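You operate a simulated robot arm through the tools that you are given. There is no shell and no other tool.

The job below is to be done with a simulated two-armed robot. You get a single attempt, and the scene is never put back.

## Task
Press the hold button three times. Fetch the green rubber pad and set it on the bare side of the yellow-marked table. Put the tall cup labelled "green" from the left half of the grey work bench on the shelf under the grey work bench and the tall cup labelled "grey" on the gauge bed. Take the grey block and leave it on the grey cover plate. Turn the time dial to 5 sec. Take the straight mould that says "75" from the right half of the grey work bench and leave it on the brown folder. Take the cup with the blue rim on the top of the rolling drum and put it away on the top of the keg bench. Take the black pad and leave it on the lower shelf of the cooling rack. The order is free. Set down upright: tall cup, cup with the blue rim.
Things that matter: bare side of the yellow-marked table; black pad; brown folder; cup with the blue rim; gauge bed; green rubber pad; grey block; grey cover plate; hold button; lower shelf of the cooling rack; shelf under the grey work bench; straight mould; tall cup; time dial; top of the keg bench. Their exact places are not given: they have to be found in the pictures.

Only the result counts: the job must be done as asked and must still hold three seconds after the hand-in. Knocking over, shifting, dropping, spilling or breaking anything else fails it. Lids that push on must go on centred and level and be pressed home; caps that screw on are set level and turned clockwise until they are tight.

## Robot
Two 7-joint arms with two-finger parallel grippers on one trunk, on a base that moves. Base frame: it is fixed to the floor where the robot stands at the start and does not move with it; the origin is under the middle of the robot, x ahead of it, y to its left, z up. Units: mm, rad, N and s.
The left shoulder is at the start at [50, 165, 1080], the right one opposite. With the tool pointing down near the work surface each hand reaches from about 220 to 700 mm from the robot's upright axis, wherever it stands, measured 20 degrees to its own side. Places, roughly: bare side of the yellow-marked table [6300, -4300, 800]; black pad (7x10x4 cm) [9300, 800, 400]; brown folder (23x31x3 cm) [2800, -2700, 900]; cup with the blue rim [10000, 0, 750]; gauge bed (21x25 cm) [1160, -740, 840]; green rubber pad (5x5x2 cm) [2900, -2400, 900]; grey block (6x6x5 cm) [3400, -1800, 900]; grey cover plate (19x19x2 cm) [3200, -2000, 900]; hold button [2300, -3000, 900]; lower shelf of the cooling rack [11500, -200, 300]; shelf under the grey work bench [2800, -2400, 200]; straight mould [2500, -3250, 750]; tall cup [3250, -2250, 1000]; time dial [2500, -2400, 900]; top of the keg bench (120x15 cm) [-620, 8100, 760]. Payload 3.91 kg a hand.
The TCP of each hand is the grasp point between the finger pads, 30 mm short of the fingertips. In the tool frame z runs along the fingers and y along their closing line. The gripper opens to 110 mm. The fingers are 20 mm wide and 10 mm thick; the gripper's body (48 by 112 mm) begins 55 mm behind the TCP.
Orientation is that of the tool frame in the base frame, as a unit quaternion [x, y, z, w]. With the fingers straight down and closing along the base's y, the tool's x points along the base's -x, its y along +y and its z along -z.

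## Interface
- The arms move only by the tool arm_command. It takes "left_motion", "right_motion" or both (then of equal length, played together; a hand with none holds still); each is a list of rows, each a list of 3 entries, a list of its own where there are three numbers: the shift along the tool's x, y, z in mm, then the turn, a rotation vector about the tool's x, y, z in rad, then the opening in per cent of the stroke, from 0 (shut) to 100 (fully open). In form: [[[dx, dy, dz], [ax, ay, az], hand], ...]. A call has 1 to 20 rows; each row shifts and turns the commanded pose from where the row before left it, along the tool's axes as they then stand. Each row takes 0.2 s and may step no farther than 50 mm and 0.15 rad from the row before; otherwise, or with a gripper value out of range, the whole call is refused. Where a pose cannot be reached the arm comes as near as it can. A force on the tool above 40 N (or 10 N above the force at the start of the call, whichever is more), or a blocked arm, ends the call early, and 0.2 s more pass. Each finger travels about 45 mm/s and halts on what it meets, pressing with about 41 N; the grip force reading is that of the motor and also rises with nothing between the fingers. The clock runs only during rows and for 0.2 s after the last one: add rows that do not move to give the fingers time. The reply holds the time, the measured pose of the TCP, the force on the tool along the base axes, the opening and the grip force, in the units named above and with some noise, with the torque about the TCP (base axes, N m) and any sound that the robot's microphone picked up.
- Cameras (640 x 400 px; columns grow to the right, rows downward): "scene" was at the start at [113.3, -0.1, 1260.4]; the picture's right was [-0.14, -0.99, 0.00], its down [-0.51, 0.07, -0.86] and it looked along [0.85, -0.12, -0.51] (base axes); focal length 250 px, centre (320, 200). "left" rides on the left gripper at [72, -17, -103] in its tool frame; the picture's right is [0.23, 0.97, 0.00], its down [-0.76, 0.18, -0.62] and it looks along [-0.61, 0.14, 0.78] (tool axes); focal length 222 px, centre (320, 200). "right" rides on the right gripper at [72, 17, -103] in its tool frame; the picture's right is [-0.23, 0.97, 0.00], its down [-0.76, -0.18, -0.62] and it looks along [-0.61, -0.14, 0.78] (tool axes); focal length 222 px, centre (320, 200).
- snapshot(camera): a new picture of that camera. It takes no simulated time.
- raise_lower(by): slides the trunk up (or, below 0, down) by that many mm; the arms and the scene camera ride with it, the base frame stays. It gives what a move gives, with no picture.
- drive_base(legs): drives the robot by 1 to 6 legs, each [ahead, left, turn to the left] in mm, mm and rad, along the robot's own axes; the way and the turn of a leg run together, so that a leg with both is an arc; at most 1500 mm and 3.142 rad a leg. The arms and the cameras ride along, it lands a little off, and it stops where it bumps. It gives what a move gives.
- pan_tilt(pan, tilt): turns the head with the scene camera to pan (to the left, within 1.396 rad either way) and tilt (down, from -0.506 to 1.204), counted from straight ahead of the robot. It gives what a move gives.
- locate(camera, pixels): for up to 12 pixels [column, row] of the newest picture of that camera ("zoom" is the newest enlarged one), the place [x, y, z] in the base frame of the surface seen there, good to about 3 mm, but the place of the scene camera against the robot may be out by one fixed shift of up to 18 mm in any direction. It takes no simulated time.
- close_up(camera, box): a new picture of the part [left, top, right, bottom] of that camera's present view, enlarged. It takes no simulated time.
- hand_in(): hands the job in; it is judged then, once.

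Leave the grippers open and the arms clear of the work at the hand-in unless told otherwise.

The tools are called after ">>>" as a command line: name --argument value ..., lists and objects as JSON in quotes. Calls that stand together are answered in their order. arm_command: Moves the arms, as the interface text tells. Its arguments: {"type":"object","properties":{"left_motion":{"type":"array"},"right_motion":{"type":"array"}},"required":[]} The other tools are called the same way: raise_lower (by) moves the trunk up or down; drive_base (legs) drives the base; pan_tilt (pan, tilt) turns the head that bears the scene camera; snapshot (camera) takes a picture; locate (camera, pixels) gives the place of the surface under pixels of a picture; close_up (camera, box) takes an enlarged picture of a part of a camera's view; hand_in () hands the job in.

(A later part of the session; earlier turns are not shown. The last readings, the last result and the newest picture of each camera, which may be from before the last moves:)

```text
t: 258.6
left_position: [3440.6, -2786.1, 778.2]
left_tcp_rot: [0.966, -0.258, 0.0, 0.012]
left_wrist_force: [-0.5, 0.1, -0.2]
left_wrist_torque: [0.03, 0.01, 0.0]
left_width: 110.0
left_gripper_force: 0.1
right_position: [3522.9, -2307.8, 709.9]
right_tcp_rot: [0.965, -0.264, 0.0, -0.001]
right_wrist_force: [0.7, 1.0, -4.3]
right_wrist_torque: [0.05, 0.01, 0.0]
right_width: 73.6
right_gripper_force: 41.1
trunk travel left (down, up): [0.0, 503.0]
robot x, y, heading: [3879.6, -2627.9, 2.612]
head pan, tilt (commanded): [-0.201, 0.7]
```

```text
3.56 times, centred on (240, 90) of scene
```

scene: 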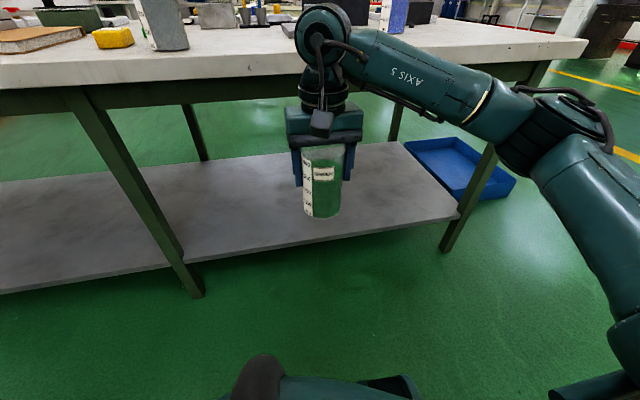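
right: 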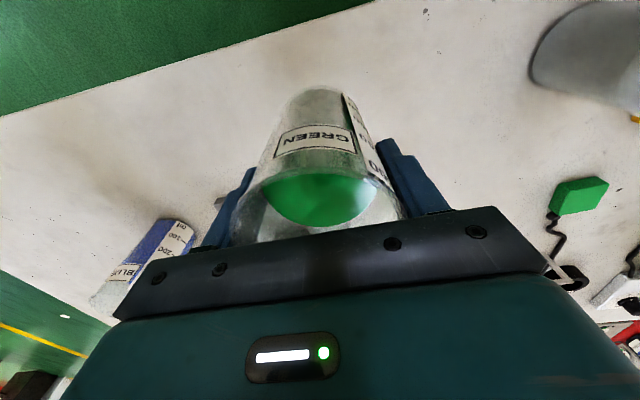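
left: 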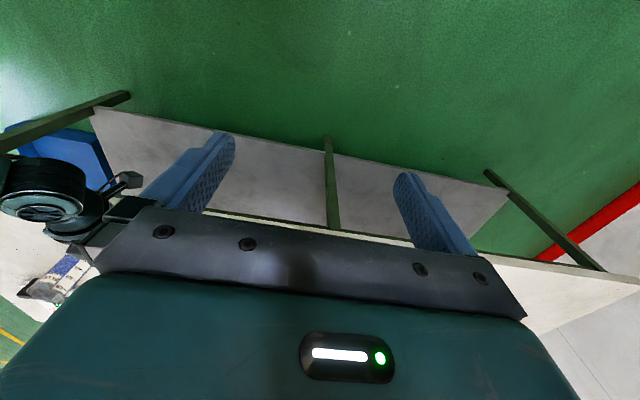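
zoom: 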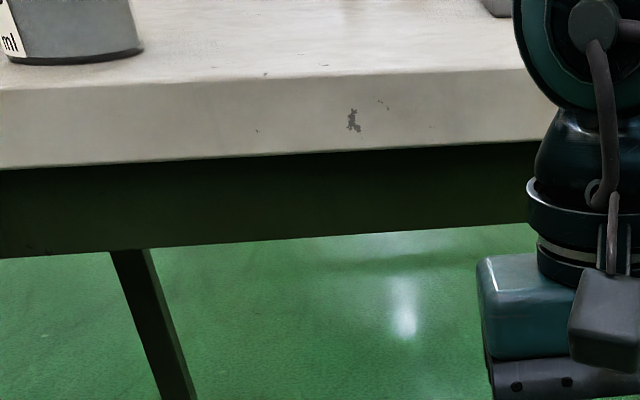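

Wrist top is only ~225 mm above the TCP, apron bottom at z≈762 – it fits. Lower the arm 355 mm.

>>> arm_command --right_motion '[[[0, 0, 44], [0, 0, 0], 58], [[0, 0, 44], [0, 0, 0], 58], [[0, 0, 44], [0, 0, 0], 58], [[0, 0, 44], [0, 0, 0], 58], [[0, 0, 44], [0, 0, 0], 58], [[0, 0, 44], [0, 0, 0], 58], [[0, 0, 44], [0, 0, 0], 58], [[0, 0, 40], [0, 0, 0], 58], [[0, 0, 0], [0, 0, 0], 58]]'

>>> snapshot --camera "scene"

>>> snapshot --camera "right"

```text
t: 260.6
left_position: [3440.5, -2785.9, 779.1]
left_tcp_rot: [0.966, -0.258, 0.0, 0.013]
left_wrist_force: [-0.3, -0.3, -0.1]
left_wrist_torque: [0.01, -0.01, 0.0]
left_width: 110.2
left_gripper_force: 0.0
right_position: [3520.4, -2306.1, 362.3]
right_tcp_rot: [0.965, -0.263, -0.001, -0.002]
right_wrist_force: [0.5, -0.4, -4.7]
right_wrist_torque: [0.0, 0.04, 0.02]
right_width: 73.5
right_gripper_force: 41.0
trunk travel left (down, up): [0.0, 503.0]
robot x, y, heading: [3876.5, -2623.6, 2.614]
head pan, tilt (commanded): [-0.201, 0.7]
```

```text
taken
```

scene: 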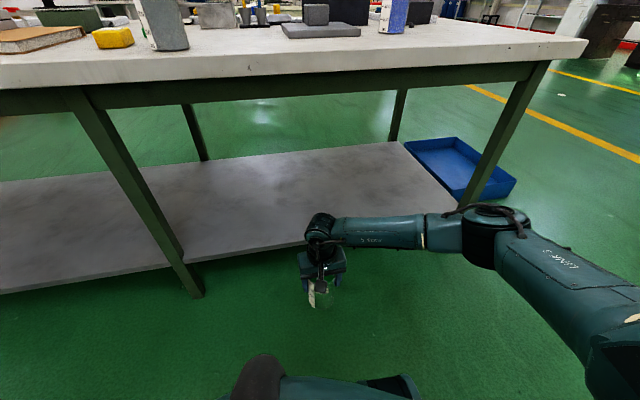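

```text
taken
```

right: 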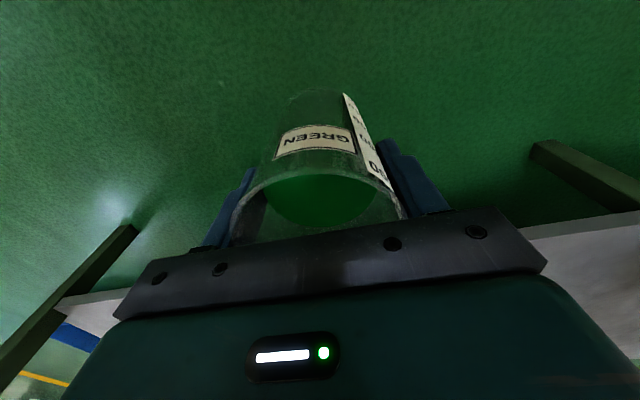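

Check where the elbow/forearm is relative to the bench's end leg before driving in.

>>> locate --camera "scene" --pixels '[[490, 215], [520, 230], [470, 225], [495, 245], [380, 235], [430, 220], [470, 190], [490, 160], [460, 200], [200, 285], [320, 235]]'

```text
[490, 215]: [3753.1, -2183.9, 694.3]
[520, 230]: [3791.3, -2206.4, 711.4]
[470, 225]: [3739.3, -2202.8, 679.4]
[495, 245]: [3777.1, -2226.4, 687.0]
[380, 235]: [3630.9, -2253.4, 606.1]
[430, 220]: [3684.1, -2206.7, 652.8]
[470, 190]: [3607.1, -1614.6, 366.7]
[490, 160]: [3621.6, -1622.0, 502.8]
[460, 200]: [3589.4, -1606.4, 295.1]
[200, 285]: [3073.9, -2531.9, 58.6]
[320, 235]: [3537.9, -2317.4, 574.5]
```

Elbow will pass below the apron (z≤711 vs 762). The left hand would come too near the bench edge, so retract it 45 mm more, then drive in 315 mm.

>>> arm_command --left_motion '[[[25, 0, 0], [0, 0, 0], 100], [[25, 0, 0], [0, 0, 0], 100], [[0, 0, 0], [0, 0, 0], 100]]'

>>> drive_base --legs '[[160, 0, 0.004]]'

>>> snapshot --camera "scene"

>>> snapshot --camera "right"

```text
t: 261.4
left_position: [3478.8, -2788.9, 772.8]
left_tcp_rot: [0.966, -0.259, 0.001, 0.013]
left_wrist_force: [0.7, 0.7, 0.2]
left_wrist_torque: [0.01, 0.02, 0.01]
left_width: 110.0
left_gripper_force: 0.1
left hand out of reach, approached as far as the arm can: row 1, 2
right_position: [3520.2, -2306.0, 361.9]
right_tcp_rot: [0.965, -0.263, 0.0, -0.001]
right_wrist_force: [0.3, -0.2, -4.7]
right_wrist_torque: [-0.02, 0.0, -0.01]
right_width: 73.7
right_gripper_force: 40.7
trunk travel left (down, up): [0.0, 503.0]
robot x, y, heading: [3881.6, -2622.2, 2.609]
head pan, tilt (commanded): [-0.201, 0.7]
```

```text
t: 262.9
left_position: [3340.0, -2707.3, 772.3]
left_tcp_rot: [0.966, -0.258, 0.001, 0.012]
left_wrist_force: [0.9, 0.0, 0.1]
left_wrist_torque: [0.02, -0.02, 0.01]
left_width: 110.0
left_gripper_force: 0.0
right_position: [3381.7, -2226.3, 361.7]
right_tcp_rot: [0.965, -0.261, 0.0, 0.0]
right_wrist_force: [0.0, 0.4, -4.3]
right_wrist_torque: [0.0, -0.01, 0.0]
right_width: 73.8
right_gripper_force: 40.8
trunk travel left (down, up): [0.0, 503.0]
robot x, y, heading: [3737.3, -2540.2, 2.61]
head pan, tilt (commanded): [-0.201, 0.7]
```

```text
taken
```

scene: 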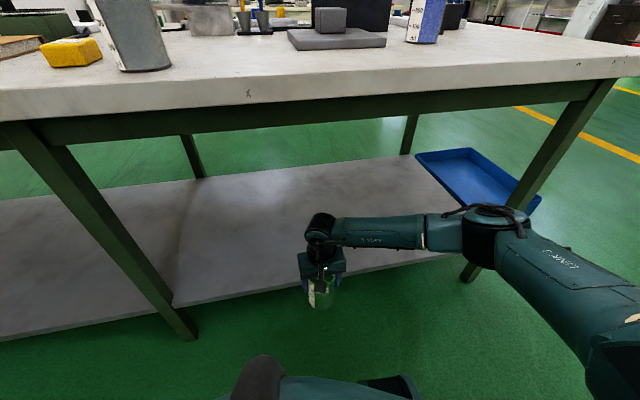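

```text
taken
```

right: 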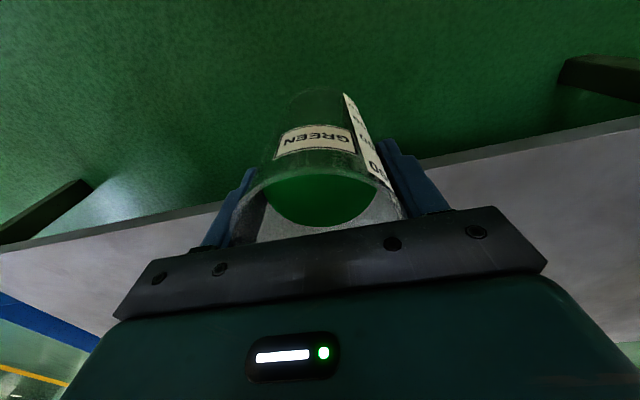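

Continue forward 155 mm under the bench.

>>> drive_base --legs '[[155, 0, 0.006]]'

>>> snapshot --camera "scene"

>>> snapshot --camera "right"

```text
t: 264.2
left_position: [3207.0, -2632.2, 772.7]
left_tcp_rot: [0.967, -0.255, 0.0, 0.013]
left_wrist_force: [0.3, -0.3, -0.1]
left_wrist_torque: [-0.02, 0.01, 0.01]
left_width: 109.8
left_gripper_force: 0.0
right_position: [3245.5, -2149.1, 360.1]
right_tcp_rot: [0.966, -0.26, 0.0, -0.001]
right_wrist_force: [-0.2, -1.4, -4.2]
right_wrist_torque: [-0.01, -0.01, -0.01]
right_width: 73.5
right_gripper_force: 41.2
trunk travel left (down, up): [0.0, 503.0]
robot x, y, heading: [3602.4, -2466.0, 2.622]
head pan, tilt (commanded): [-0.201, 0.7]
```

```text
taken
```

scene: 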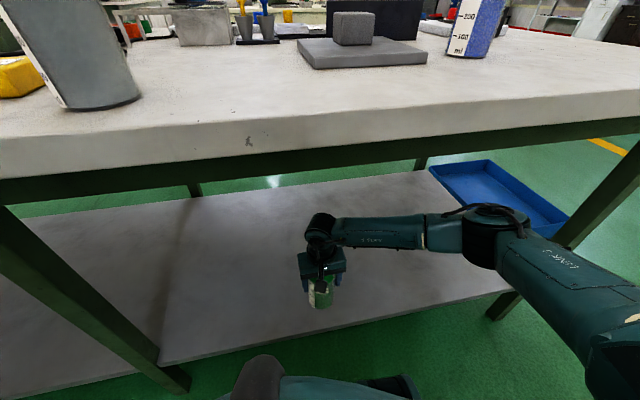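

```text
taken
```

right: 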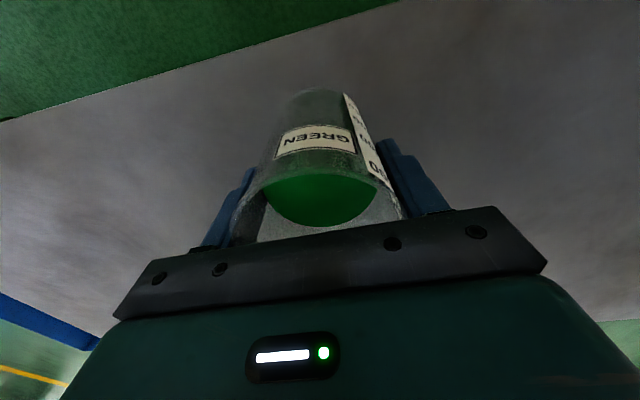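

The cup is over the shelf (71 mm inside its edge). Lower 20 mm, then small steps to contact.

>>> arm_command --right_motion '[[[0, 0, 12], [0, 0, 0], 58], [[0, 0, 8], [0, 0, 0], 58], [[0, 0, 3], [0, 0, 0], 58], [[0, 0, 0], [0, 0, 0], 58]]'

```text
t: 265.2
left_position: [3206.5, -2632.4, 773.2]
left_tcp_rot: [0.967, -0.255, 0.001, 0.013]
left_wrist_force: [-0.1, 0.6, 0.7]
left_wrist_torque: [-0.01, 0.03, -0.01]
left_width: 110.0
left_gripper_force: 0.1
right_position: [3246.6, -2149.4, 338.0]
right_tcp_rot: [0.966, -0.26, 0.001, -0.001]
right_wrist_force: [-0.8, 0.4, -3.3]
right_wrist_torque: [-0.04, 0.04, 0.0]
right_width: 73.7
right_gripper_force: 41.0
trunk travel left (down, up): [0.0, 503.0]
robot x, y, heading: [3605.4, -2467.7, 2.619]
head pan, tilt (commanded): [-0.201, 0.7]
```

>>> arm_command --right_motion '[[[0, 0, 1.5], [0, 0, 0], 58], [[0, 0, 1.5], [0, 0, 0], 58], [[0, 0, 0], [0, 0, 0], 58]]'

```text
t: 266.1
left_position: [3207.2, -2632.4, 773.3]
left_tcp_rot: [0.967, -0.254, 0.002, 0.014]
left_wrist_force: [0.3, 0.2, 0.7]
left_wrist_torque: [0.05, 0.02, -0.01]
left_width: 109.9
left_gripper_force: 0.0
right_position: [3246.1, -2148.6, 336.9]
right_tcp_rot: [0.966, -0.26, 0.0, -0.001]
right_wrist_force: [0.8, 0.4, -4.8]
right_wrist_torque: [0.01, -0.02, 0.01]
right_width: 73.5
right_gripper_force: 40.9
trunk travel left (down, up): [0.0, 503.0]
robot x, y, heading: [3601.4, -2465.1, 2.619]
head pan, tilt (commanded): [-0.201, 0.7]
```

>>> arm_command --right_motion '[[[0, 0, 1.5], [0, 0, 0], 58], [[0, 0, 1.5], [0, 0, 0], 58], [[0, 0, 0], [0, 0, 0], 58]]'

```text
t: 266.9
left_position: [3207.6, -2633.1, 772.6]
left_tcp_rot: [0.967, -0.255, 0.0, 0.013]
left_wrist_force: [-0.4, 0.2, 0.8]
left_wrist_torque: [0.0, -0.03, 0.03]
left_width: 109.8
left_gripper_force: 0.0
right_position: [3246.0, -2149.6, 333.5]
right_tcp_rot: [0.966, -0.259, -0.001, -0.001]
right_wrist_force: [2.1, -0.9, 2.7]
right_wrist_torque: [-0.1, -0.04, 0.07]
right_width: 73.6
right_gripper_force: 41.0
trunk travel left (down, up): [0.0, 503.0]
robot x, y, heading: [3607.0, -2463.3, 2.619]
head pan, tilt (commanded): [-0.201, 0.7]
```

Contact. Open and raise the hand 95 mm straight up (still below the apron).

>>> arm_command --right_motion '[[[0, 0, 0], [0, 0, 0], 70], [[0, 0, 0], [0, 0, 0], 85], [[0, 0, 0], [0, 0, 0], 100], [[0, 0, 0], [0, 0, 0], 100], [[0, 0, -20], [0, 0, 0], 100], [[0, 0, -25], [0, 0, 0], 100], [[0, 0, -25], [0, 0, 0], 100], [[0, 0, -25], [0, 0, 0], 100], [[0, 0, 0], [0, 0, 0], 100]]'

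>>> snapshot --camera "right"

>>> snapshot --camera "scene"

```text
t: 268.9
left_position: [3207.3, -2633.5, 772.0]
left_tcp_rot: [0.967, -0.254, 0.001, 0.013]
left_wrist_force: [-0.3, 0.2, -0.4]
left_wrist_torque: [-0.01, 0.02, 0.02]
left_width: 109.9
left_gripper_force: 0.0
right_position: [3245.2, -2150.3, 428.5]
right_tcp_rot: [0.966, -0.259, 0.0, -0.001]
right_wrist_force: [-0.2, -0.1, -0.7]
right_wrist_torque: [0.04, 0.01, 0.0]
right_width: 109.9
right_gripper_force: 0.1
trunk travel left (down, up): [0.0, 503.0]
robot x, y, heading: [3602.8, -2461.9, 2.622]
head pan, tilt (commanded): [-0.201, 0.7]
```

```text
taken
```

right: 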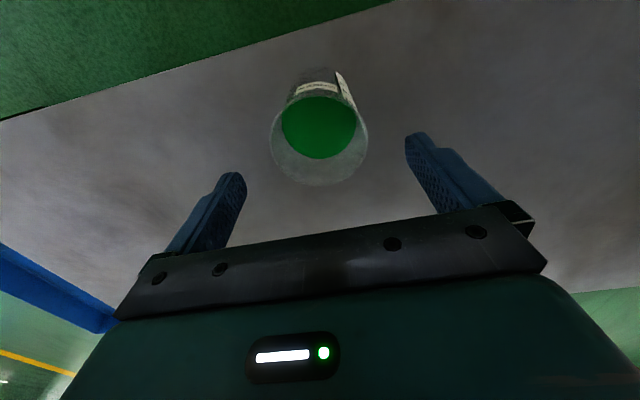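

```text
taken
```

scene: 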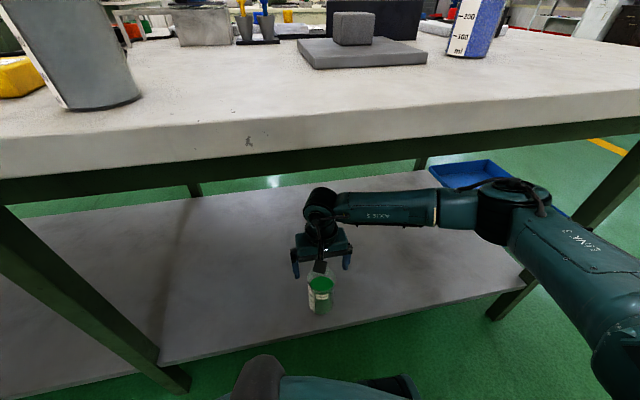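

Green cup stands on the shelf. Drive back 330 mm to come out from under the bench.

>>> drive_base --legs '[[-330, 0, 0]]'

>>> snapshot --camera "scene"

```text
t: 271.1
left_position: [3496.0, -2799.2, 773.6]
left_tcp_rot: [0.967, -0.255, 0.0, 0.012]
left_wrist_force: [0.0, -1.0, -0.4]
left_wrist_torque: [0.01, 0.0, 0.05]
left_width: 109.9
left_gripper_force: 0.0
right_position: [3534.6, -2315.6, 429.1]
right_tcp_rot: [0.966, -0.26, 0.0, 0.0]
right_wrist_force: [-0.6, -0.2, 0.6]
right_wrist_torque: [-0.01, 0.0, 0.0]
right_width: 109.8
right_gripper_force: 0.0
trunk travel left (down, up): [0.0, 503.0]
robot x, y, heading: [3895.8, -2632.2, 2.61]
head pan, tilt (commanded): [-0.201, 0.7]
```

```text
taken
```

scene: 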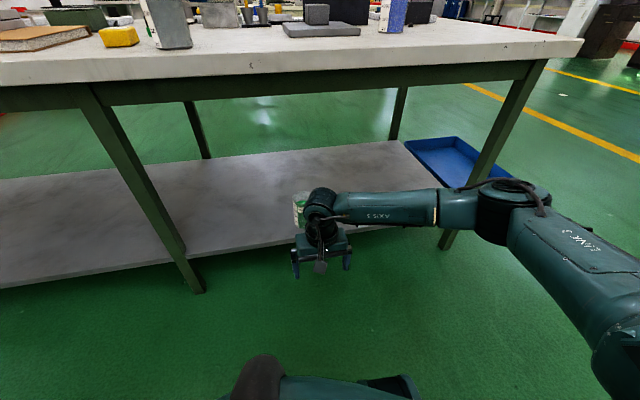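

Raise the right arm, then the trunk.

>>> arm_command --right_motion '[[[0, 0, -45], [0, 0, 0], 100], [[0, 0, -45], [0, 0, 0], 100], [[0, 0, -45], [0, 0, 0], 100], [[0, 0, -45], [0, 0, 0], 100], [[0, 0, -45], [0, 0, 0], 100], [[0, 0, -45], [0, 0, 0], 100], [[0, 0, -45], [0, 0, 0], 100], [[0, 0, -45], [0, 0, 0], 100], [[0, 0, 0], [0, 0, 0], 100]]'

>>> raise_lower --by 150

>>> raise_lower --by 150

>>> snapshot --camera "scene"

```text
t: 273.1
left_position: [3496.6, -2799.4, 772.6]
left_tcp_rot: [0.967, -0.256, 0.001, 0.013]
left_wrist_force: [0.1, 0.3, 0.1]
left_wrist_torque: [0.02, -0.01, 0.01]
left_width: 109.8
left_gripper_force: 0.0
right_position: [3533.9, -2316.3, 789.2]
right_tcp_rot: [0.966, -0.26, 0.0, -0.002]
right_wrist_force: [-0.7, 0.3, -0.5]
right_wrist_torque: [-0.03, -0.01, 0.0]
right_width: 109.8
right_gripper_force: 0.1
trunk travel left (down, up): [0.0, 503.0]
robot x, y, heading: [3892.8, -2633.5, 2.618]
head pan, tilt (commanded): [-0.201, 0.7]
```

```text
t: 274.8
left_position: [3496.5, -2798.2, 922.9]
left_tcp_rot: [0.967, -0.255, 0.001, 0.013]
left_wrist_force: [0.0, 0.4, 0.2]
left_wrist_torque: [0.02, -0.01, 0.03]
left_width: 110.0
left_gripper_force: 0.4
right_position: [3533.5, -2316.6, 938.5]
right_tcp_rot: [0.965, -0.261, 0.0, -0.001]
right_wrist_force: [0.0, 0.2, 0.9]
right_wrist_torque: [-0.01, 0.0, 0.05]
right_width: 110.0
right_gripper_force: 0.0
trunk travel left (down, up): [-150.0, 353.0]
robot x, y, heading: [3890.2, -2631.0, 2.616]
head pan, tilt (commanded): [-0.201, 0.7]
```

```text
t: 276.6
left_position: [3495.8, -2800.4, 1072.8]
left_tcp_rot: [0.967, -0.255, 0.001, 0.013]
left_wrist_force: [0.1, -0.1, -0.6]
left_wrist_torque: [0.02, 0.0, -0.01]
left_width: 110.0
left_gripper_force: 0.1
right_position: [3531.7, -2316.0, 1088.6]
right_tcp_rot: [0.965, -0.261, 0.0, -0.001]
right_wrist_force: [-0.8, -0.5, -0.6]
right_wrist_torque: [0.02, -0.01, -0.04]
right_width: 110.1
right_gripper_force: 0.0
trunk travel left (down, up): [-300.0, 203.0]
robot x, y, heading: [3892.2, -2632.0, 2.616]
head pan, tilt (commanded): [-0.201, 0.7]
```

```text
taken
```

scene: 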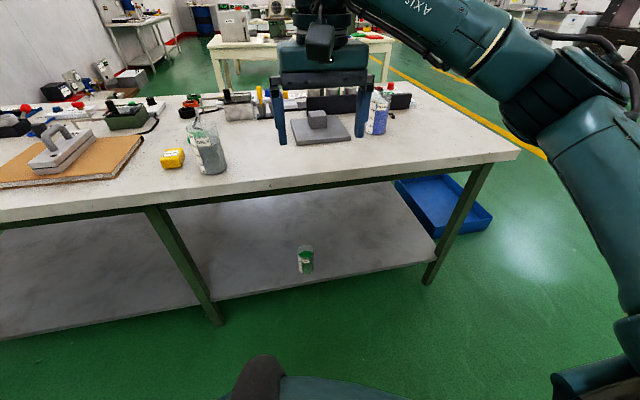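

Green cup is standing on the shelf. Now drive to the bench again (ahead 410, left 80) to fetch the green pad with the left hand.

>>> drive_base --legs '[[410, 80, 0.003]]'

>>> arm_command --left_motion '[[[-40, -20, 0], [0, 0, 0], 100], [[-40, -25, 0], [0, 0, 0], 100], [[-40, -25, 0], [0, 0, 0], 100], [[-40, -25, 0], [0, 0, 0], 100], [[-40, -25, 0], [0, 0, 0], 100], [[-40, -25, 0], [0, 0, 0], 100], [[-30, -20, 0], [0, 0, 0], 100], [[0, 0, 0], [0, 0, 0], 100]]'

>>> snapshot --camera "left"

>>> snapshot --camera "scene"

```text
t: 279.1
left_position: [3103.1, -2662.8, 1072.2]
left_tcp_rot: [0.966, -0.258, 0.001, 0.014]
left_wrist_force: [0.2, -0.2, -0.2]
left_wrist_torque: [0.04, -0.01, -0.02]
left_width: 109.8
left_gripper_force: 0.1
right_position: [3140.0, -2181.2, 1089.3]
right_tcp_rot: [0.965, -0.263, 0.0, 0.0]
right_wrist_force: [-0.7, 0.0, -0.8]
right_wrist_torque: [0.02, -0.03, 0.02]
right_width: 109.9
right_gripper_force: 0.1
trunk travel left (down, up): [-300.0, 203.0]
robot x, y, heading: [3500.5, -2496.4, 2.614]
head pan, tilt (commanded): [-0.201, 0.7]
```

```text
t: 280.9
left_position: [2949.0, -2383.8, 1066.6]
left_tcp_rot: [0.966, -0.258, 0.0, 0.013]
left_wrist_force: [-0.3, 0.7, 0.5]
left_wrist_torque: [-0.04, -0.01, 0.03]
left_width: 109.8
left_gripper_force: 0.1
right_position: [3142.0, -2181.9, 1089.9]
right_tcp_rot: [0.965, -0.263, 0.0, 0.0]
right_wrist_force: [0.1, -0.7, -0.4]
right_wrist_torque: [-0.01, 0.03, 0.0]
right_width: 109.5
right_gripper_force: 0.0
trunk travel left (down, up): [-300.0, 203.0]
robot x, y, heading: [3502.7, -2498.0, 2.614]
head pan, tilt (commanded): [-0.201, 0.7]
```

```text
taken
```

left: 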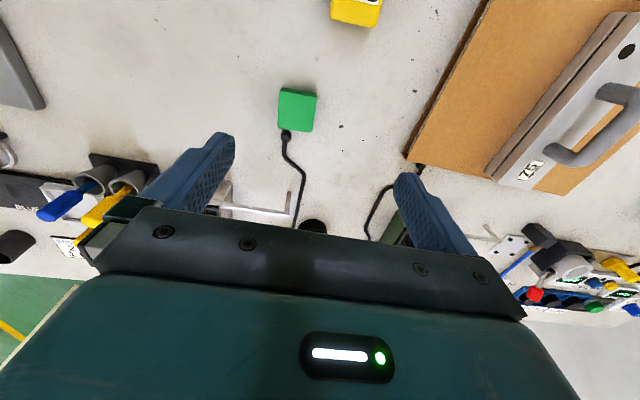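

```text
taken
```

scene: 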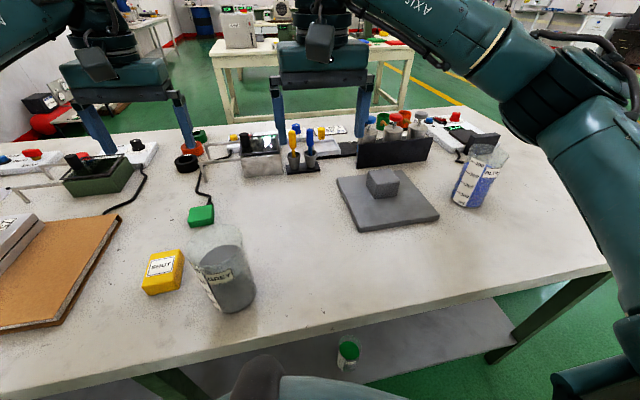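

Green pad at (297,110) in the left camera. Locate corners.

>>> locate --camera "left" --pixels '[[297, 110], [282, 92], [314, 96], [281, 126], [312, 130], [287, 138], [355, 12]]'

>>> close_up --camera "left" --box '[250, 70, 350, 150]'

```text
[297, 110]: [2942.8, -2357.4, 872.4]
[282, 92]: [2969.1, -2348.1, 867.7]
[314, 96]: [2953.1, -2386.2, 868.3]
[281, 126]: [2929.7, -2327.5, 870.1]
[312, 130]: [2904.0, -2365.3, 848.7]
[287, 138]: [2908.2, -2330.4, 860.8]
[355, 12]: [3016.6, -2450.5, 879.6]
```

```text
5.00 times, centred on (300, 110) of left
```

zoom: 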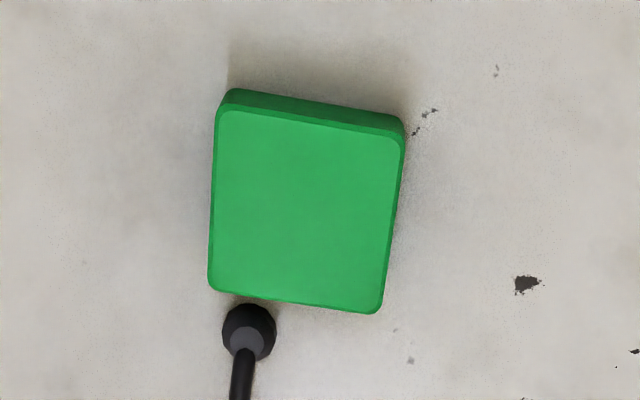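

>>> locate --camera "zoom" --pixels '[[225, 120], [395, 148], [217, 280], [372, 302], [305, 210], [220, 200], [390, 225], [305, 125], [295, 292], [248, 325]]'

```text
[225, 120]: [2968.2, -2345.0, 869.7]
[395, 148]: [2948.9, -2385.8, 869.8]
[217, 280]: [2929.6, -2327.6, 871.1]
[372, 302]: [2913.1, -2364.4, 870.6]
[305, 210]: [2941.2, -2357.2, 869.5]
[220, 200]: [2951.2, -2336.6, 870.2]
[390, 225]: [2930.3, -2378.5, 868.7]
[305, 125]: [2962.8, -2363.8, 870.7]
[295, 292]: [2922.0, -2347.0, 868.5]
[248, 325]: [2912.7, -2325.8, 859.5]
```

Pad centre ≈ [2940,-2355.7], top 870, nearly aligned. Move over it, level the hand, descend in two stages with opening 72 mm.

>>> arm_command --left_motion '[[[-22, -20, 0], [0, 0, 0], 80], [[0, 0, 20], [0.025, -0.007, -0.06], 70], [[0, 0, 40], [0, 0, 0], 66], [[0, 0, 40], [0, 0, 0], 66], [[0, 0, 30], [0, 0, 0], 66], [[0, 0, 0], [0, 0, 0], 66]]'

>>> snapshot --camera "left"

```text
t: 282.3
left_position: [2940.0, -2357.8, 936.7]
left_tcp_rot: [0.974, -0.228, -0.001, 0.0]
left_wrist_force: [0.7, 0.1, 0.1]
left_wrist_torque: [-0.01, 0.0, -0.01]
left_width: 72.7
left_gripper_force: 0.0
right_position: [3141.4, -2179.6, 1088.5]
right_tcp_rot: [0.965, -0.262, 0.0, -0.001]
right_wrist_force: [-0.6, 0.8, -0.1]
right_wrist_torque: [0.01, 0.01, -0.01]
right_width: 110.0
right_gripper_force: 0.1
trunk travel left (down, up): [-300.0, 203.0]
robot x, y, heading: [3498.0, -2496.1, 2.614]
head pan, tilt (commanded): [-0.201, 0.7]
```

```text
taken
```

left: 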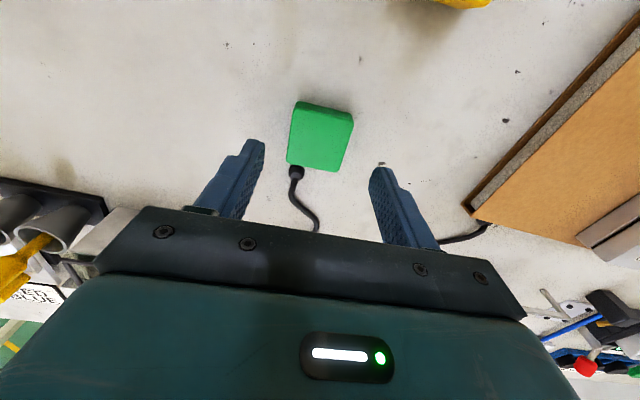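

>>> locate --camera "left" --pixels '[[20, 200], [60, 215], [25, 255], [100, 220], [130, 215], [320, 135], [295, 172]]'

```text
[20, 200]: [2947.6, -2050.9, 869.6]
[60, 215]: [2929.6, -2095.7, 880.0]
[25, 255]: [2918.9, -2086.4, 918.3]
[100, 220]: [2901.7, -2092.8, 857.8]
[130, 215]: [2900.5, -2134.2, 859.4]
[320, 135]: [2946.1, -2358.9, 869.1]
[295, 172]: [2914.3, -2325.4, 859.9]
```

Clear. Descend 52 mm and close on the pad.

>>> arm_command --left_motion '[[[0, 0, 25], [0, 0, 0], 66], [[0, 0, 20], [0, 0, 0], 66], [[0, 0, 6], [0, 0, 0], 66], [[0, 0, 0], [0, 0, 0], 50], [[0, 0, 0], [0, 0, 0], 40], [[0, 0, 0], [0, 0, 0], 35], [[0, 0, 0], [0, 0, 0], 35]]'

>>> snapshot --camera "left"

```text
t: 283.9
left_position: [2940.7, -2357.2, 884.9]
left_tcp_rot: [0.974, -0.227, 0.0, 0.0]
left_wrist_force: [-0.3, -0.6, 0.7]
left_wrist_torque: [0.03, 0.01, 0.0]
left_width: 47.5
left_gripper_force: 41.0
right_position: [3140.7, -2180.6, 1089.3]
right_tcp_rot: [0.965, -0.262, 0.0, -0.001]
right_wrist_force: [-0.6, 0.4, -0.5]
right_wrist_torque: [-0.02, 0.0, 0.03]
right_width: 110.1
right_gripper_force: 0.0
trunk travel left (down, up): [-300.0, 203.0]
robot x, y, heading: [3497.1, -2496.0, 2.616]
head pan, tilt (commanded): [-0.201, 0.7]
```

```text
taken
```

left: 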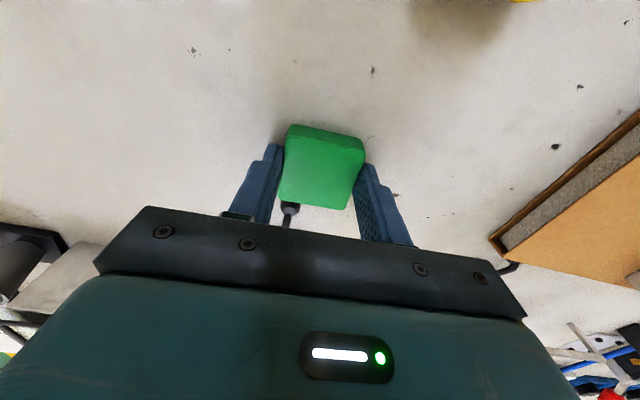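

Pad gripped (47.5 mm). Lift it straight up to z≈1090.

>>> arm_command --left_motion '[[[0, 0, -8], [0, 0, 0], 35], [[0, 0, -25], [0, 0, 0], 35], [[0, 0, -40], [0, 0, 0], 35], [[0, 0, -45], [0, 0, 0], 35], [[0, 0, -45], [0, 0, 0], 35], [[0, 0, -45], [0, 0, 0], 35], [[0, 0, 0], [0, 0, 0], 35]]'

>>> snapshot --camera "left"

```text
t: 285.5
left_position: [2941.1, -2356.9, 1092.8]
left_tcp_rot: [0.974, -0.229, 0.0, 0.0]
left_wrist_force: [0.5, -0.1, -0.2]
left_wrist_torque: [-0.01, 0.01, 0.02]
left_width: 47.3
left_gripper_force: 41.0
right_position: [3140.7, -2181.1, 1089.5]
right_tcp_rot: [0.965, -0.262, 0.001, -0.001]
right_wrist_force: [0.2, 0.5, 0.4]
right_wrist_torque: [0.02, 0.0, 0.0]
right_width: 110.1
right_gripper_force: 0.0
trunk travel left (down, up): [-300.0, 203.0]
robot x, y, heading: [3501.6, -2497.1, 2.613]
head pan, tilt (commanded): [-0.201, 0.7]
```

```text
taken
```

left: 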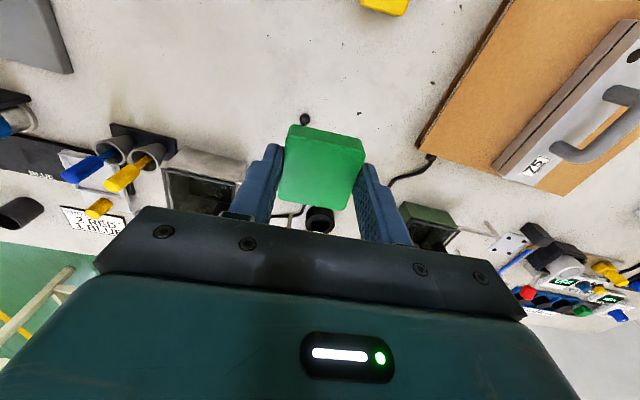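

Pad secured in the left hand. Now position for the grey cup with the right hand: back 100, left 168.

>>> drive_base --legs '[[-110, 168, 0.004]]'

>>> snapshot --camera "right"

>>> snapshot --camera "scene"

```text
t: 287.6
left_position: [2952.4, -2563.2, 1092.2]
left_tcp_rot: [0.974, -0.226, -0.001, 0.0]
left_wrist_force: [0.7, -0.1, -1.3]
left_wrist_torque: [0.0, 0.06, 0.01]
left_width: 47.0
left_gripper_force: 41.1
right_position: [3151.0, -2384.4, 1089.1]
right_tcp_rot: [0.966, -0.259, 0.0, -0.001]
right_wrist_force: [0.5, 0.8, 0.3]
right_wrist_torque: [-0.03, -0.02, -0.01]
right_width: 109.9
right_gripper_force: 0.0
trunk travel left (down, up): [-300.0, 203.0]
robot x, y, heading: [3509.2, -2697.1, 2.618]
head pan, tilt (commanded): [-0.201, 0.7]
```

```text
taken
```

right: 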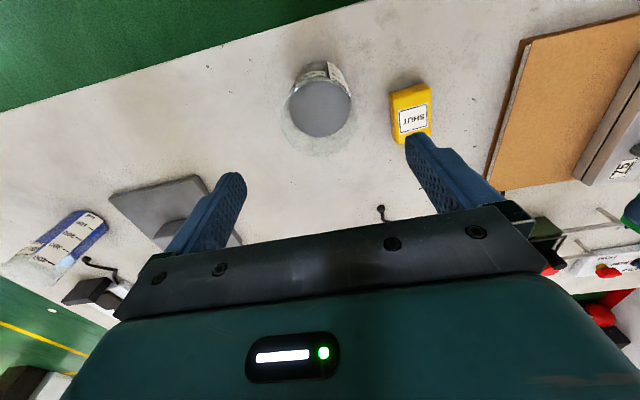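

```text
taken
```

scene: 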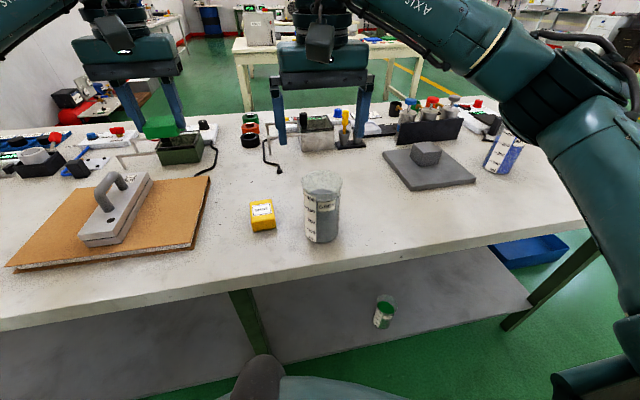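

Excellent — right hand is almost directly above the grey cup. Locate its powder disc to centre.

>>> close_up --camera "right" --box '[260, 50, 440, 165]'

>>> locate --camera "right" --pixels '[[320, 108], [292, 110], [349, 106], [320, 82], [320, 135], [302, 90], [338, 127], [408, 95], [392, 100], [395, 142]]'

```text
3.48 times, centred on (350, 108) of right
```

zoom: 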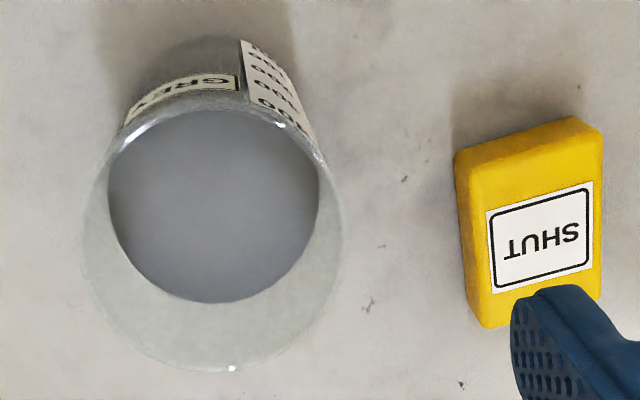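

```text
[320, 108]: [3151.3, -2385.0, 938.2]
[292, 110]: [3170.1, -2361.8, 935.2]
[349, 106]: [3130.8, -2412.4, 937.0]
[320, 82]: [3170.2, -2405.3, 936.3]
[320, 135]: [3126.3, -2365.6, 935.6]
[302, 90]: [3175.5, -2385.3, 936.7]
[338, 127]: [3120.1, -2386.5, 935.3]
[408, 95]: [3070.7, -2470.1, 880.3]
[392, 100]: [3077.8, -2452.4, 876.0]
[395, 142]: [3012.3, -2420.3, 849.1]
```

Grey cup axis ≈ [3149,-2385.5]. Descend over it to TCP z≈938 (SHUT box stays lower and clear), then close.

>>> arm_command --right_motion '[[[-1.2, 1.9, 40], [0, 0, 0], 100], [[0, 0, 40], [0, 0, 0], 100], [[0, 0, 30], [0, 0, 0], 100], [[0, 0, 25], [0, 0, 0], 100], [[0, 0, 16], [0, 0, 0], 100], [[0, 0, 0], [0, 0, 0], 100]]'

>>> snapshot --camera "right"

```text
t: 289.0
left_position: [2952.0, -2561.3, 1092.4]
left_tcp_rot: [0.974, -0.225, 0.001, 0.0]
left_wrist_force: [-0.1, 0.2, -0.5]
left_wrist_torque: [-0.02, -0.02, 0.01]
left_width: 47.0
left_gripper_force: 40.6
right_position: [3149.4, -2385.1, 937.7]
right_tcp_rot: [0.966, -0.259, 0.0, -0.001]
right_wrist_force: [0.0, -0.3, 0.0]
right_wrist_torque: [-0.02, -0.01, 0.01]
right_width: 110.2
right_gripper_force: 0.0
trunk travel left (down, up): [-300.0, 203.0]
robot x, y, heading: [3511.4, -2697.6, 2.622]
head pan, tilt (commanded): [-0.201, 0.7]
```

```text
taken
```

right: 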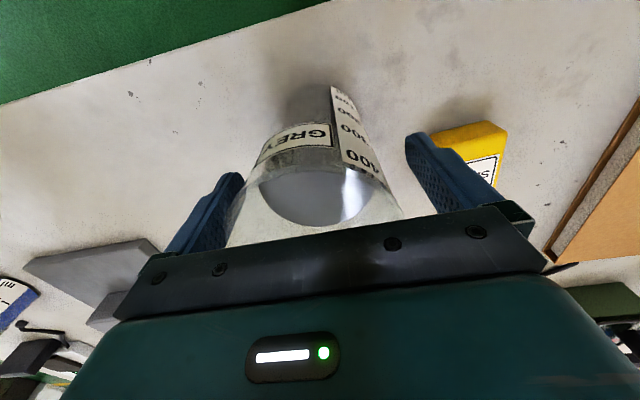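

Cup is centred. Close gently and lift.

>>> arm_command --right_motion '[[[0, 0, 0], [0, 0, 0], 85], [[0, 0, 0], [0, 0, 0], 75], [[0, 0, 0], [0, 0, 0], 68], [[0, 0, 0], [0, 0, 0], 62], [[0, 0, 0], [0, 0, 0], 58], [[0, 0, 0], [0, 0, 0], 58]]'

>>> arm_command --right_motion '[[[0, 0, -5], [0, 0, 0], 58], [[0, 0, -15], [0, 0, 0], 58], [[0, 0, -30], [0, 0, 0], 58], [[0, 0, -40], [0, 0, 0], 58], [[0, 0, -40], [0, 0, 0], 58], [[0, 0, -30], [0, 0, 0], 58], [[0, 0, 0], [0, 0, 0], 58]]'

>>> snapshot --camera "right"

```text
t: 290.4
left_position: [2952.2, -2561.5, 1093.4]
left_tcp_rot: [0.974, -0.225, 0.0, 0.001]
left_wrist_force: [0.8, 0.5, -0.7]
left_wrist_torque: [0.0, 0.01, 0.01]
left_width: 47.5
left_gripper_force: 40.8
right_position: [3148.6, -2385.2, 939.2]
right_tcp_rot: [0.966, -0.259, 0.001, -0.001]
right_wrist_force: [0.1, 2.1, 1.4]
right_wrist_torque: [0.01, 0.08, 0.01]
right_width: 74.4
right_gripper_force: 40.9
trunk travel left (down, up): [-300.0, 203.0]
robot x, y, heading: [3514.7, -2696.2, 2.623]
head pan, tilt (commanded): [-0.201, 0.7]
```

```text
t: 292.0
left_position: [2952.5, -2562.2, 1090.6]
left_tcp_rot: [0.974, -0.225, 0.0, 0.0]
left_wrist_force: [0.0, 0.2, -0.8]
left_wrist_torque: [-0.03, -0.02, -0.03]
left_width: 47.1
left_gripper_force: 40.6
right_position: [3147.7, -2385.8, 1099.5]
right_tcp_rot: [0.966, -0.259, 0.0, -0.001]
right_wrist_force: [-0.1, 1.0, -4.9]
right_wrist_torque: [0.01, 0.03, 0.01]
right_width: 74.3
right_gripper_force: 40.3
trunk travel left (down, up): [-300.0, 203.0]
robot x, y, heading: [3512.5, -2698.0, 2.617]
head pan, tilt (commanded): [-0.201, 0.7]
```

```text
taken
```

right: 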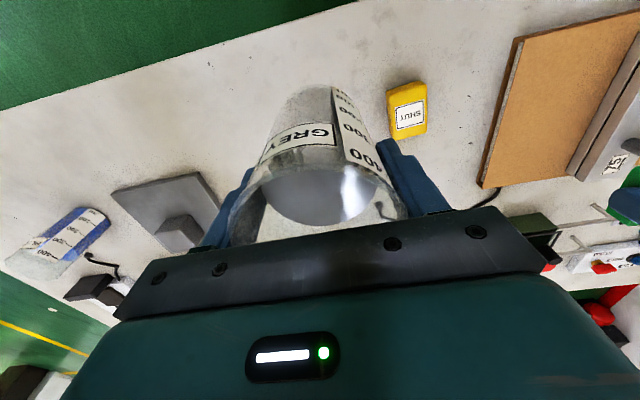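

Both objects are held (grey cup upright, pad). Look to the right (bench's left end side) to check the route around that end.

>>> pan_tilt --pan -1.1 --tilt 0.35

>>> snapshot --camera "scene"

>>> pan_tilt --pan 0.0 --tilt 0.3

>>> snapshot --camera "scene"

```text
t: 293.2
left_position: [2951.9, -2562.7, 1091.8]
left_tcp_rot: [0.974, -0.225, 0.0, 0.0]
left_wrist_force: [-0.3, -0.5, -0.5]
left_wrist_torque: [-0.02, 0.02, 0.01]
left_width: 47.4
left_gripper_force: 41.1
right_position: [3147.7, -2386.3, 1100.2]
right_tcp_rot: [0.966, -0.259, -0.001, -0.001]
right_wrist_force: [0.1, -0.1, -4.7]
right_wrist_torque: [0.03, 0.01, -0.01]
right_width: 74.2
right_gripper_force: 41.3
trunk travel left (down, up): [-300.0, 203.0]
robot x, y, heading: [3512.5, -2701.0, 2.62]
head pan, tilt (commanded): [-1.1, 0.351]
```

```text
taken
```

scene: 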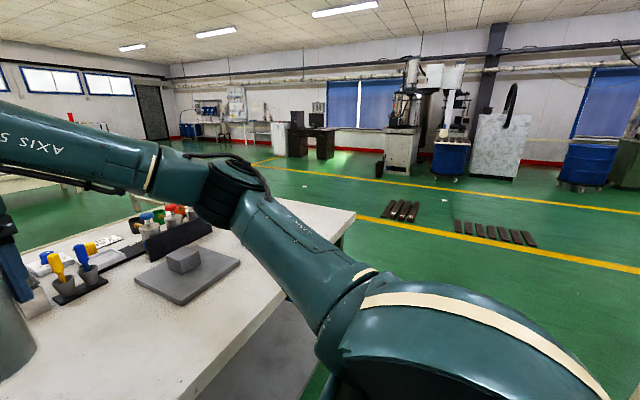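

```text
t: 294.6
left_position: [2951.5, -2561.5, 1092.4]
left_tcp_rot: [0.974, -0.226, 0.0, -0.001]
left_wrist_force: [-0.2, -0.2, -0.9]
left_wrist_torque: [0.0, -0.01, -0.02]
left_width: 47.5
left_gripper_force: 40.9
right_position: [3148.4, -2385.8, 1100.8]
right_tcp_rot: [0.966, -0.259, 0.0, -0.001]
right_wrist_force: [0.1, -0.7, -3.4]
right_wrist_torque: [-0.01, 0.03, -0.04]
right_width: 73.8
right_gripper_force: 41.6
trunk travel left (down, up): [-300.0, 203.0]
robot x, y, heading: [3512.8, -2699.8, 2.62]
head pan, tilt (commanded): [0.0, 0.3]
```

```text
taken
```

scene: 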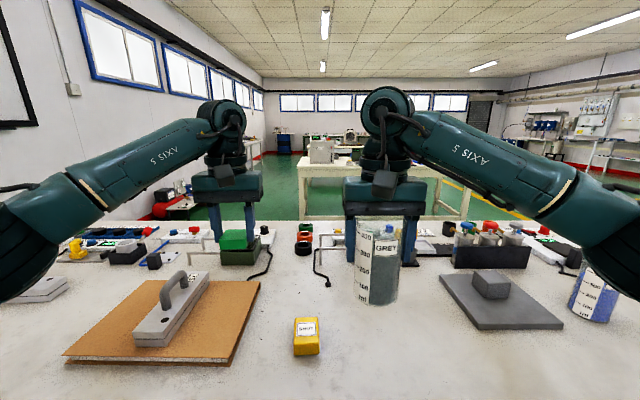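

>>> pan_tilt --pan -1.1 --tilt 0.35

>>> snapshot --camera "scene"

>>> locate --camera "scene" --pixels '[[402, 210], [418, 218], [390, 215], [460, 230], [535, 245], [500, 240], [350, 212], [450, 260], [600, 262], [360, 240], [260, 160]]'

```text
t: 295.9
left_position: [2953.1, -2562.4, 1092.1]
left_tcp_rot: [0.974, -0.225, 0.0, 0.0]
left_wrist_force: [0.1, 0.7, 0.0]
left_wrist_torque: [-0.01, -0.02, 0.05]
left_width: 47.1
left_gripper_force: 41.6
right_position: [3149.4, -2385.4, 1099.6]
right_tcp_rot: [0.966, -0.259, 0.001, -0.001]
right_wrist_force: [0.4, 0.9, -3.8]
right_wrist_torque: [0.0, 0.02, -0.02]
right_width: 74.2
right_gripper_force: 40.7
trunk travel left (down, up): [-300.0, 203.0]
robot x, y, heading: [3512.7, -2696.0, 2.622]
head pan, tilt (commanded): [-1.1, 0.351]
```

```text
taken
```

scene: 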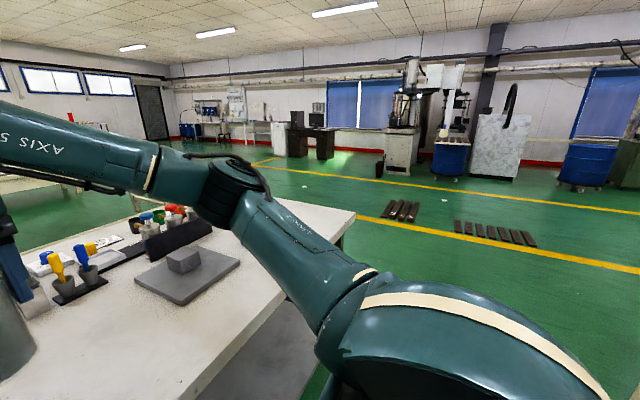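

```text
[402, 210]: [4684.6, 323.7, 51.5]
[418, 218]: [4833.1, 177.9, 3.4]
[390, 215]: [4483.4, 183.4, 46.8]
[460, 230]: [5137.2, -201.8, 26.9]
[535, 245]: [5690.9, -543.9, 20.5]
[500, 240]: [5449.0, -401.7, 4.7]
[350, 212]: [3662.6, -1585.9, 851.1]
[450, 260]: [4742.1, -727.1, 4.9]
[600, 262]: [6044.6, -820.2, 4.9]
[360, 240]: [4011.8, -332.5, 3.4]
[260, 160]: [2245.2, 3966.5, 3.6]
```

The left-end aisle (v≈1350) is clear: slabs lie at v≥2300, tray at v≤750. Drive: back 200, right 1950, then check.

>>> drive_base --legs '[[-200, 0, 0], [0, -1000, 0], [0, -950, 0]]'

>>> pan_tilt --pan 0.0 --tilt 0.4

>>> snapshot --camera "scene"

```text
t: 314.6
left_position: [4090.8, -947.1, 1091.9]
left_tcp_rot: [0.975, -0.223, -0.001, 0.0]
left_wrist_force: [-0.3, -0.1, -0.2]
left_wrist_torque: [-0.01, -0.03, -0.02]
left_width: 47.4
left_gripper_force: 41.5
right_position: [4286.7, -769.7, 1099.2]
right_tcp_rot: [0.966, -0.257, 0.001, -0.002]
right_wrist_force: [-0.1, 0.7, -4.1]
right_wrist_torque: [0.02, 0.05, -0.01]
right_width: 74.0
right_gripper_force: 41.0
trunk travel left (down, up): [-300.0, 203.0]
robot x, y, heading: [4652.1, -1079.8, 2.625]
head pan, tilt (commanded): [-1.1, 0.351]
```

```text
t: 316.0
left_position: [4091.2, -948.9, 1092.5]
left_tcp_rot: [0.975, -0.223, 0.001, 0.0]
left_wrist_force: [0.0, -0.1, -0.8]
left_wrist_torque: [0.05, 0.02, -0.05]
left_width: 47.3
left_gripper_force: 40.7
right_position: [4286.5, -769.6, 1100.3]
right_tcp_rot: [0.966, -0.257, 0.0, -0.001]
right_wrist_force: [0.2, -0.1, -3.7]
right_wrist_torque: [0.03, 0.03, -0.02]
right_width: 74.1
right_gripper_force: 40.5
trunk travel left (down, up): [-300.0, 203.0]
robot x, y, heading: [4651.2, -1080.6, 2.624]
head pan, tilt (commanded): [0.0, 0.4]
```

```text
taken
```

scene: 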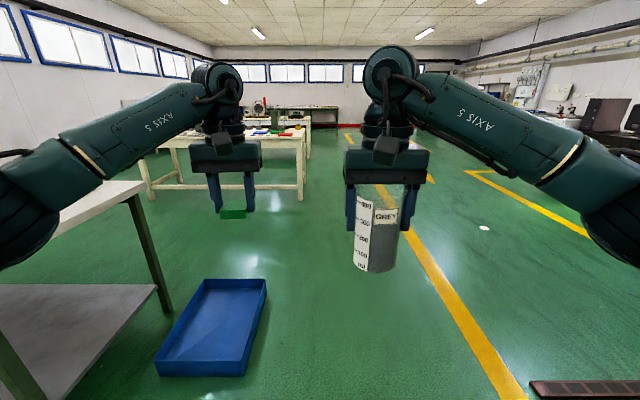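

Locate the tray's right edge and other floor points to check clearance for going forward.

>>> locate --camera "scene" --pixels '[[265, 285], [245, 372], [160, 365], [208, 285], [300, 300], [300, 190], [148, 190], [350, 250]]'

```text
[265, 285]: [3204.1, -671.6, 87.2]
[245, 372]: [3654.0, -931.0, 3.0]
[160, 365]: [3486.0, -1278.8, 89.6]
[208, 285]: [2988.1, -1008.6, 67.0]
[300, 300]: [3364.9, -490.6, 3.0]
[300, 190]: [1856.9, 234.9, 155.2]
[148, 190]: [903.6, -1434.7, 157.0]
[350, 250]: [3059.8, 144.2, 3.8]
```

Tray's edge is at v≈1008; I'm at v≈1372. Shift right 70 mm, then forward 2220 mm past the bench's end.

>>> drive_base --legs '[[0, -70, -0.004], [1150, 0, 0], [1070, 0, 0]]'

>>> snapshot --camera "scene"

```text
t: 327.9
left_position: [2186.4, 218.0, 1091.6]
left_tcp_rot: [0.975, -0.221, 0.0, 0.0]
left_wrist_force: [1.3, -0.2, -0.7]
left_wrist_torque: [-0.01, -0.01, 0.01]
left_width: 47.4
left_gripper_force: 40.9
right_position: [2381.2, 396.6, 1099.2]
right_tcp_rot: [0.967, -0.254, 0.0, -0.001]
right_wrist_force: [-0.6, -1.0, -4.3]
right_wrist_torque: [-0.02, 0.0, -0.05]
right_width: 74.1
right_gripper_force: 41.1
trunk travel left (down, up): [-300.0, 203.0]
robot x, y, heading: [2747.2, 90.4, 2.631]
head pan, tilt (commanded): [0.0, 0.4]
```

```text
taken
```

scene: 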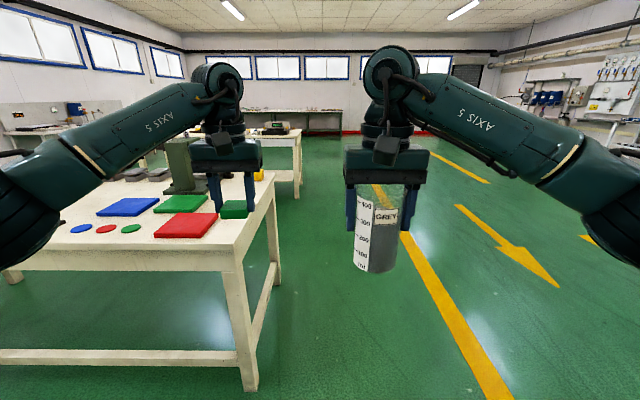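

Now beside cream table 1's back side. Sidestep left 1600 mm along it toward the gauge bed.

>>> drive_base --legs '[[0, 800, -0.01], [0, 780, 0]]'

>>> pan_tilt --pan 0.0 --tilt 0.5

>>> snapshot --camera "scene"

```text
t: 342.1
left_position: [1406.3, -1138.6, 1091.8]
left_tcp_rot: [0.973, -0.231, 0.0, 0.0]
left_wrist_force: [-0.1, 0.9, 0.0]
left_wrist_torque: [-0.01, -0.01, 0.02]
left_width: 47.3
left_gripper_force: 41.2
right_position: [1605.6, -965.7, 1099.6]
right_tcp_rot: [0.964, -0.265, 0.0, -0.001]
right_wrist_force: [0.2, -0.8, -4.0]
right_wrist_torque: [-0.02, 0.0, -0.03]
right_width: 73.8
right_gripper_force: 40.5
trunk travel left (down, up): [-300.0, 203.0]
robot x, y, heading: [1964.1, -1280.3, 2.607]
head pan, tilt (commanded): [0.0, 0.4]
```

```text
t: 342.8
left_position: [1406.6, -1139.0, 1092.2]
left_tcp_rot: [0.973, -0.231, -0.001, -0.001]
left_wrist_force: [0.1, -0.1, -0.7]
left_wrist_torque: [0.01, -0.01, 0.01]
left_width: 47.2
left_gripper_force: 41.7
right_position: [1605.4, -965.3, 1100.8]
right_tcp_rot: [0.964, -0.266, 0.0, -0.001]
right_wrist_force: [0.4, -0.1, -4.5]
right_wrist_torque: [0.01, 0.01, 0.02]
right_width: 73.9
right_gripper_force: 40.8
trunk travel left (down, up): [-300.0, 203.0]
robot x, y, heading: [1962.7, -1282.3, 2.605]
head pan, tilt (commanded): [0.0, 0.499]
```

```text
taken
```

scene: 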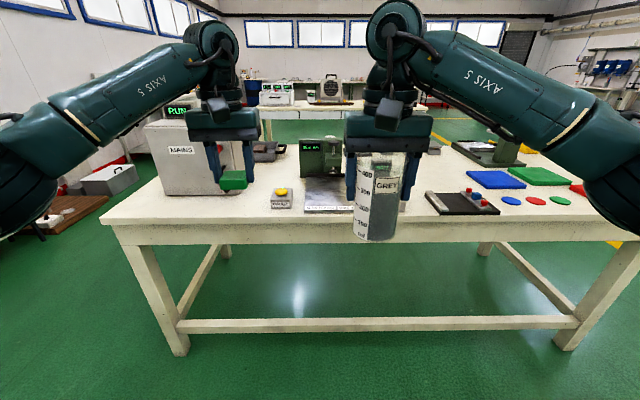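

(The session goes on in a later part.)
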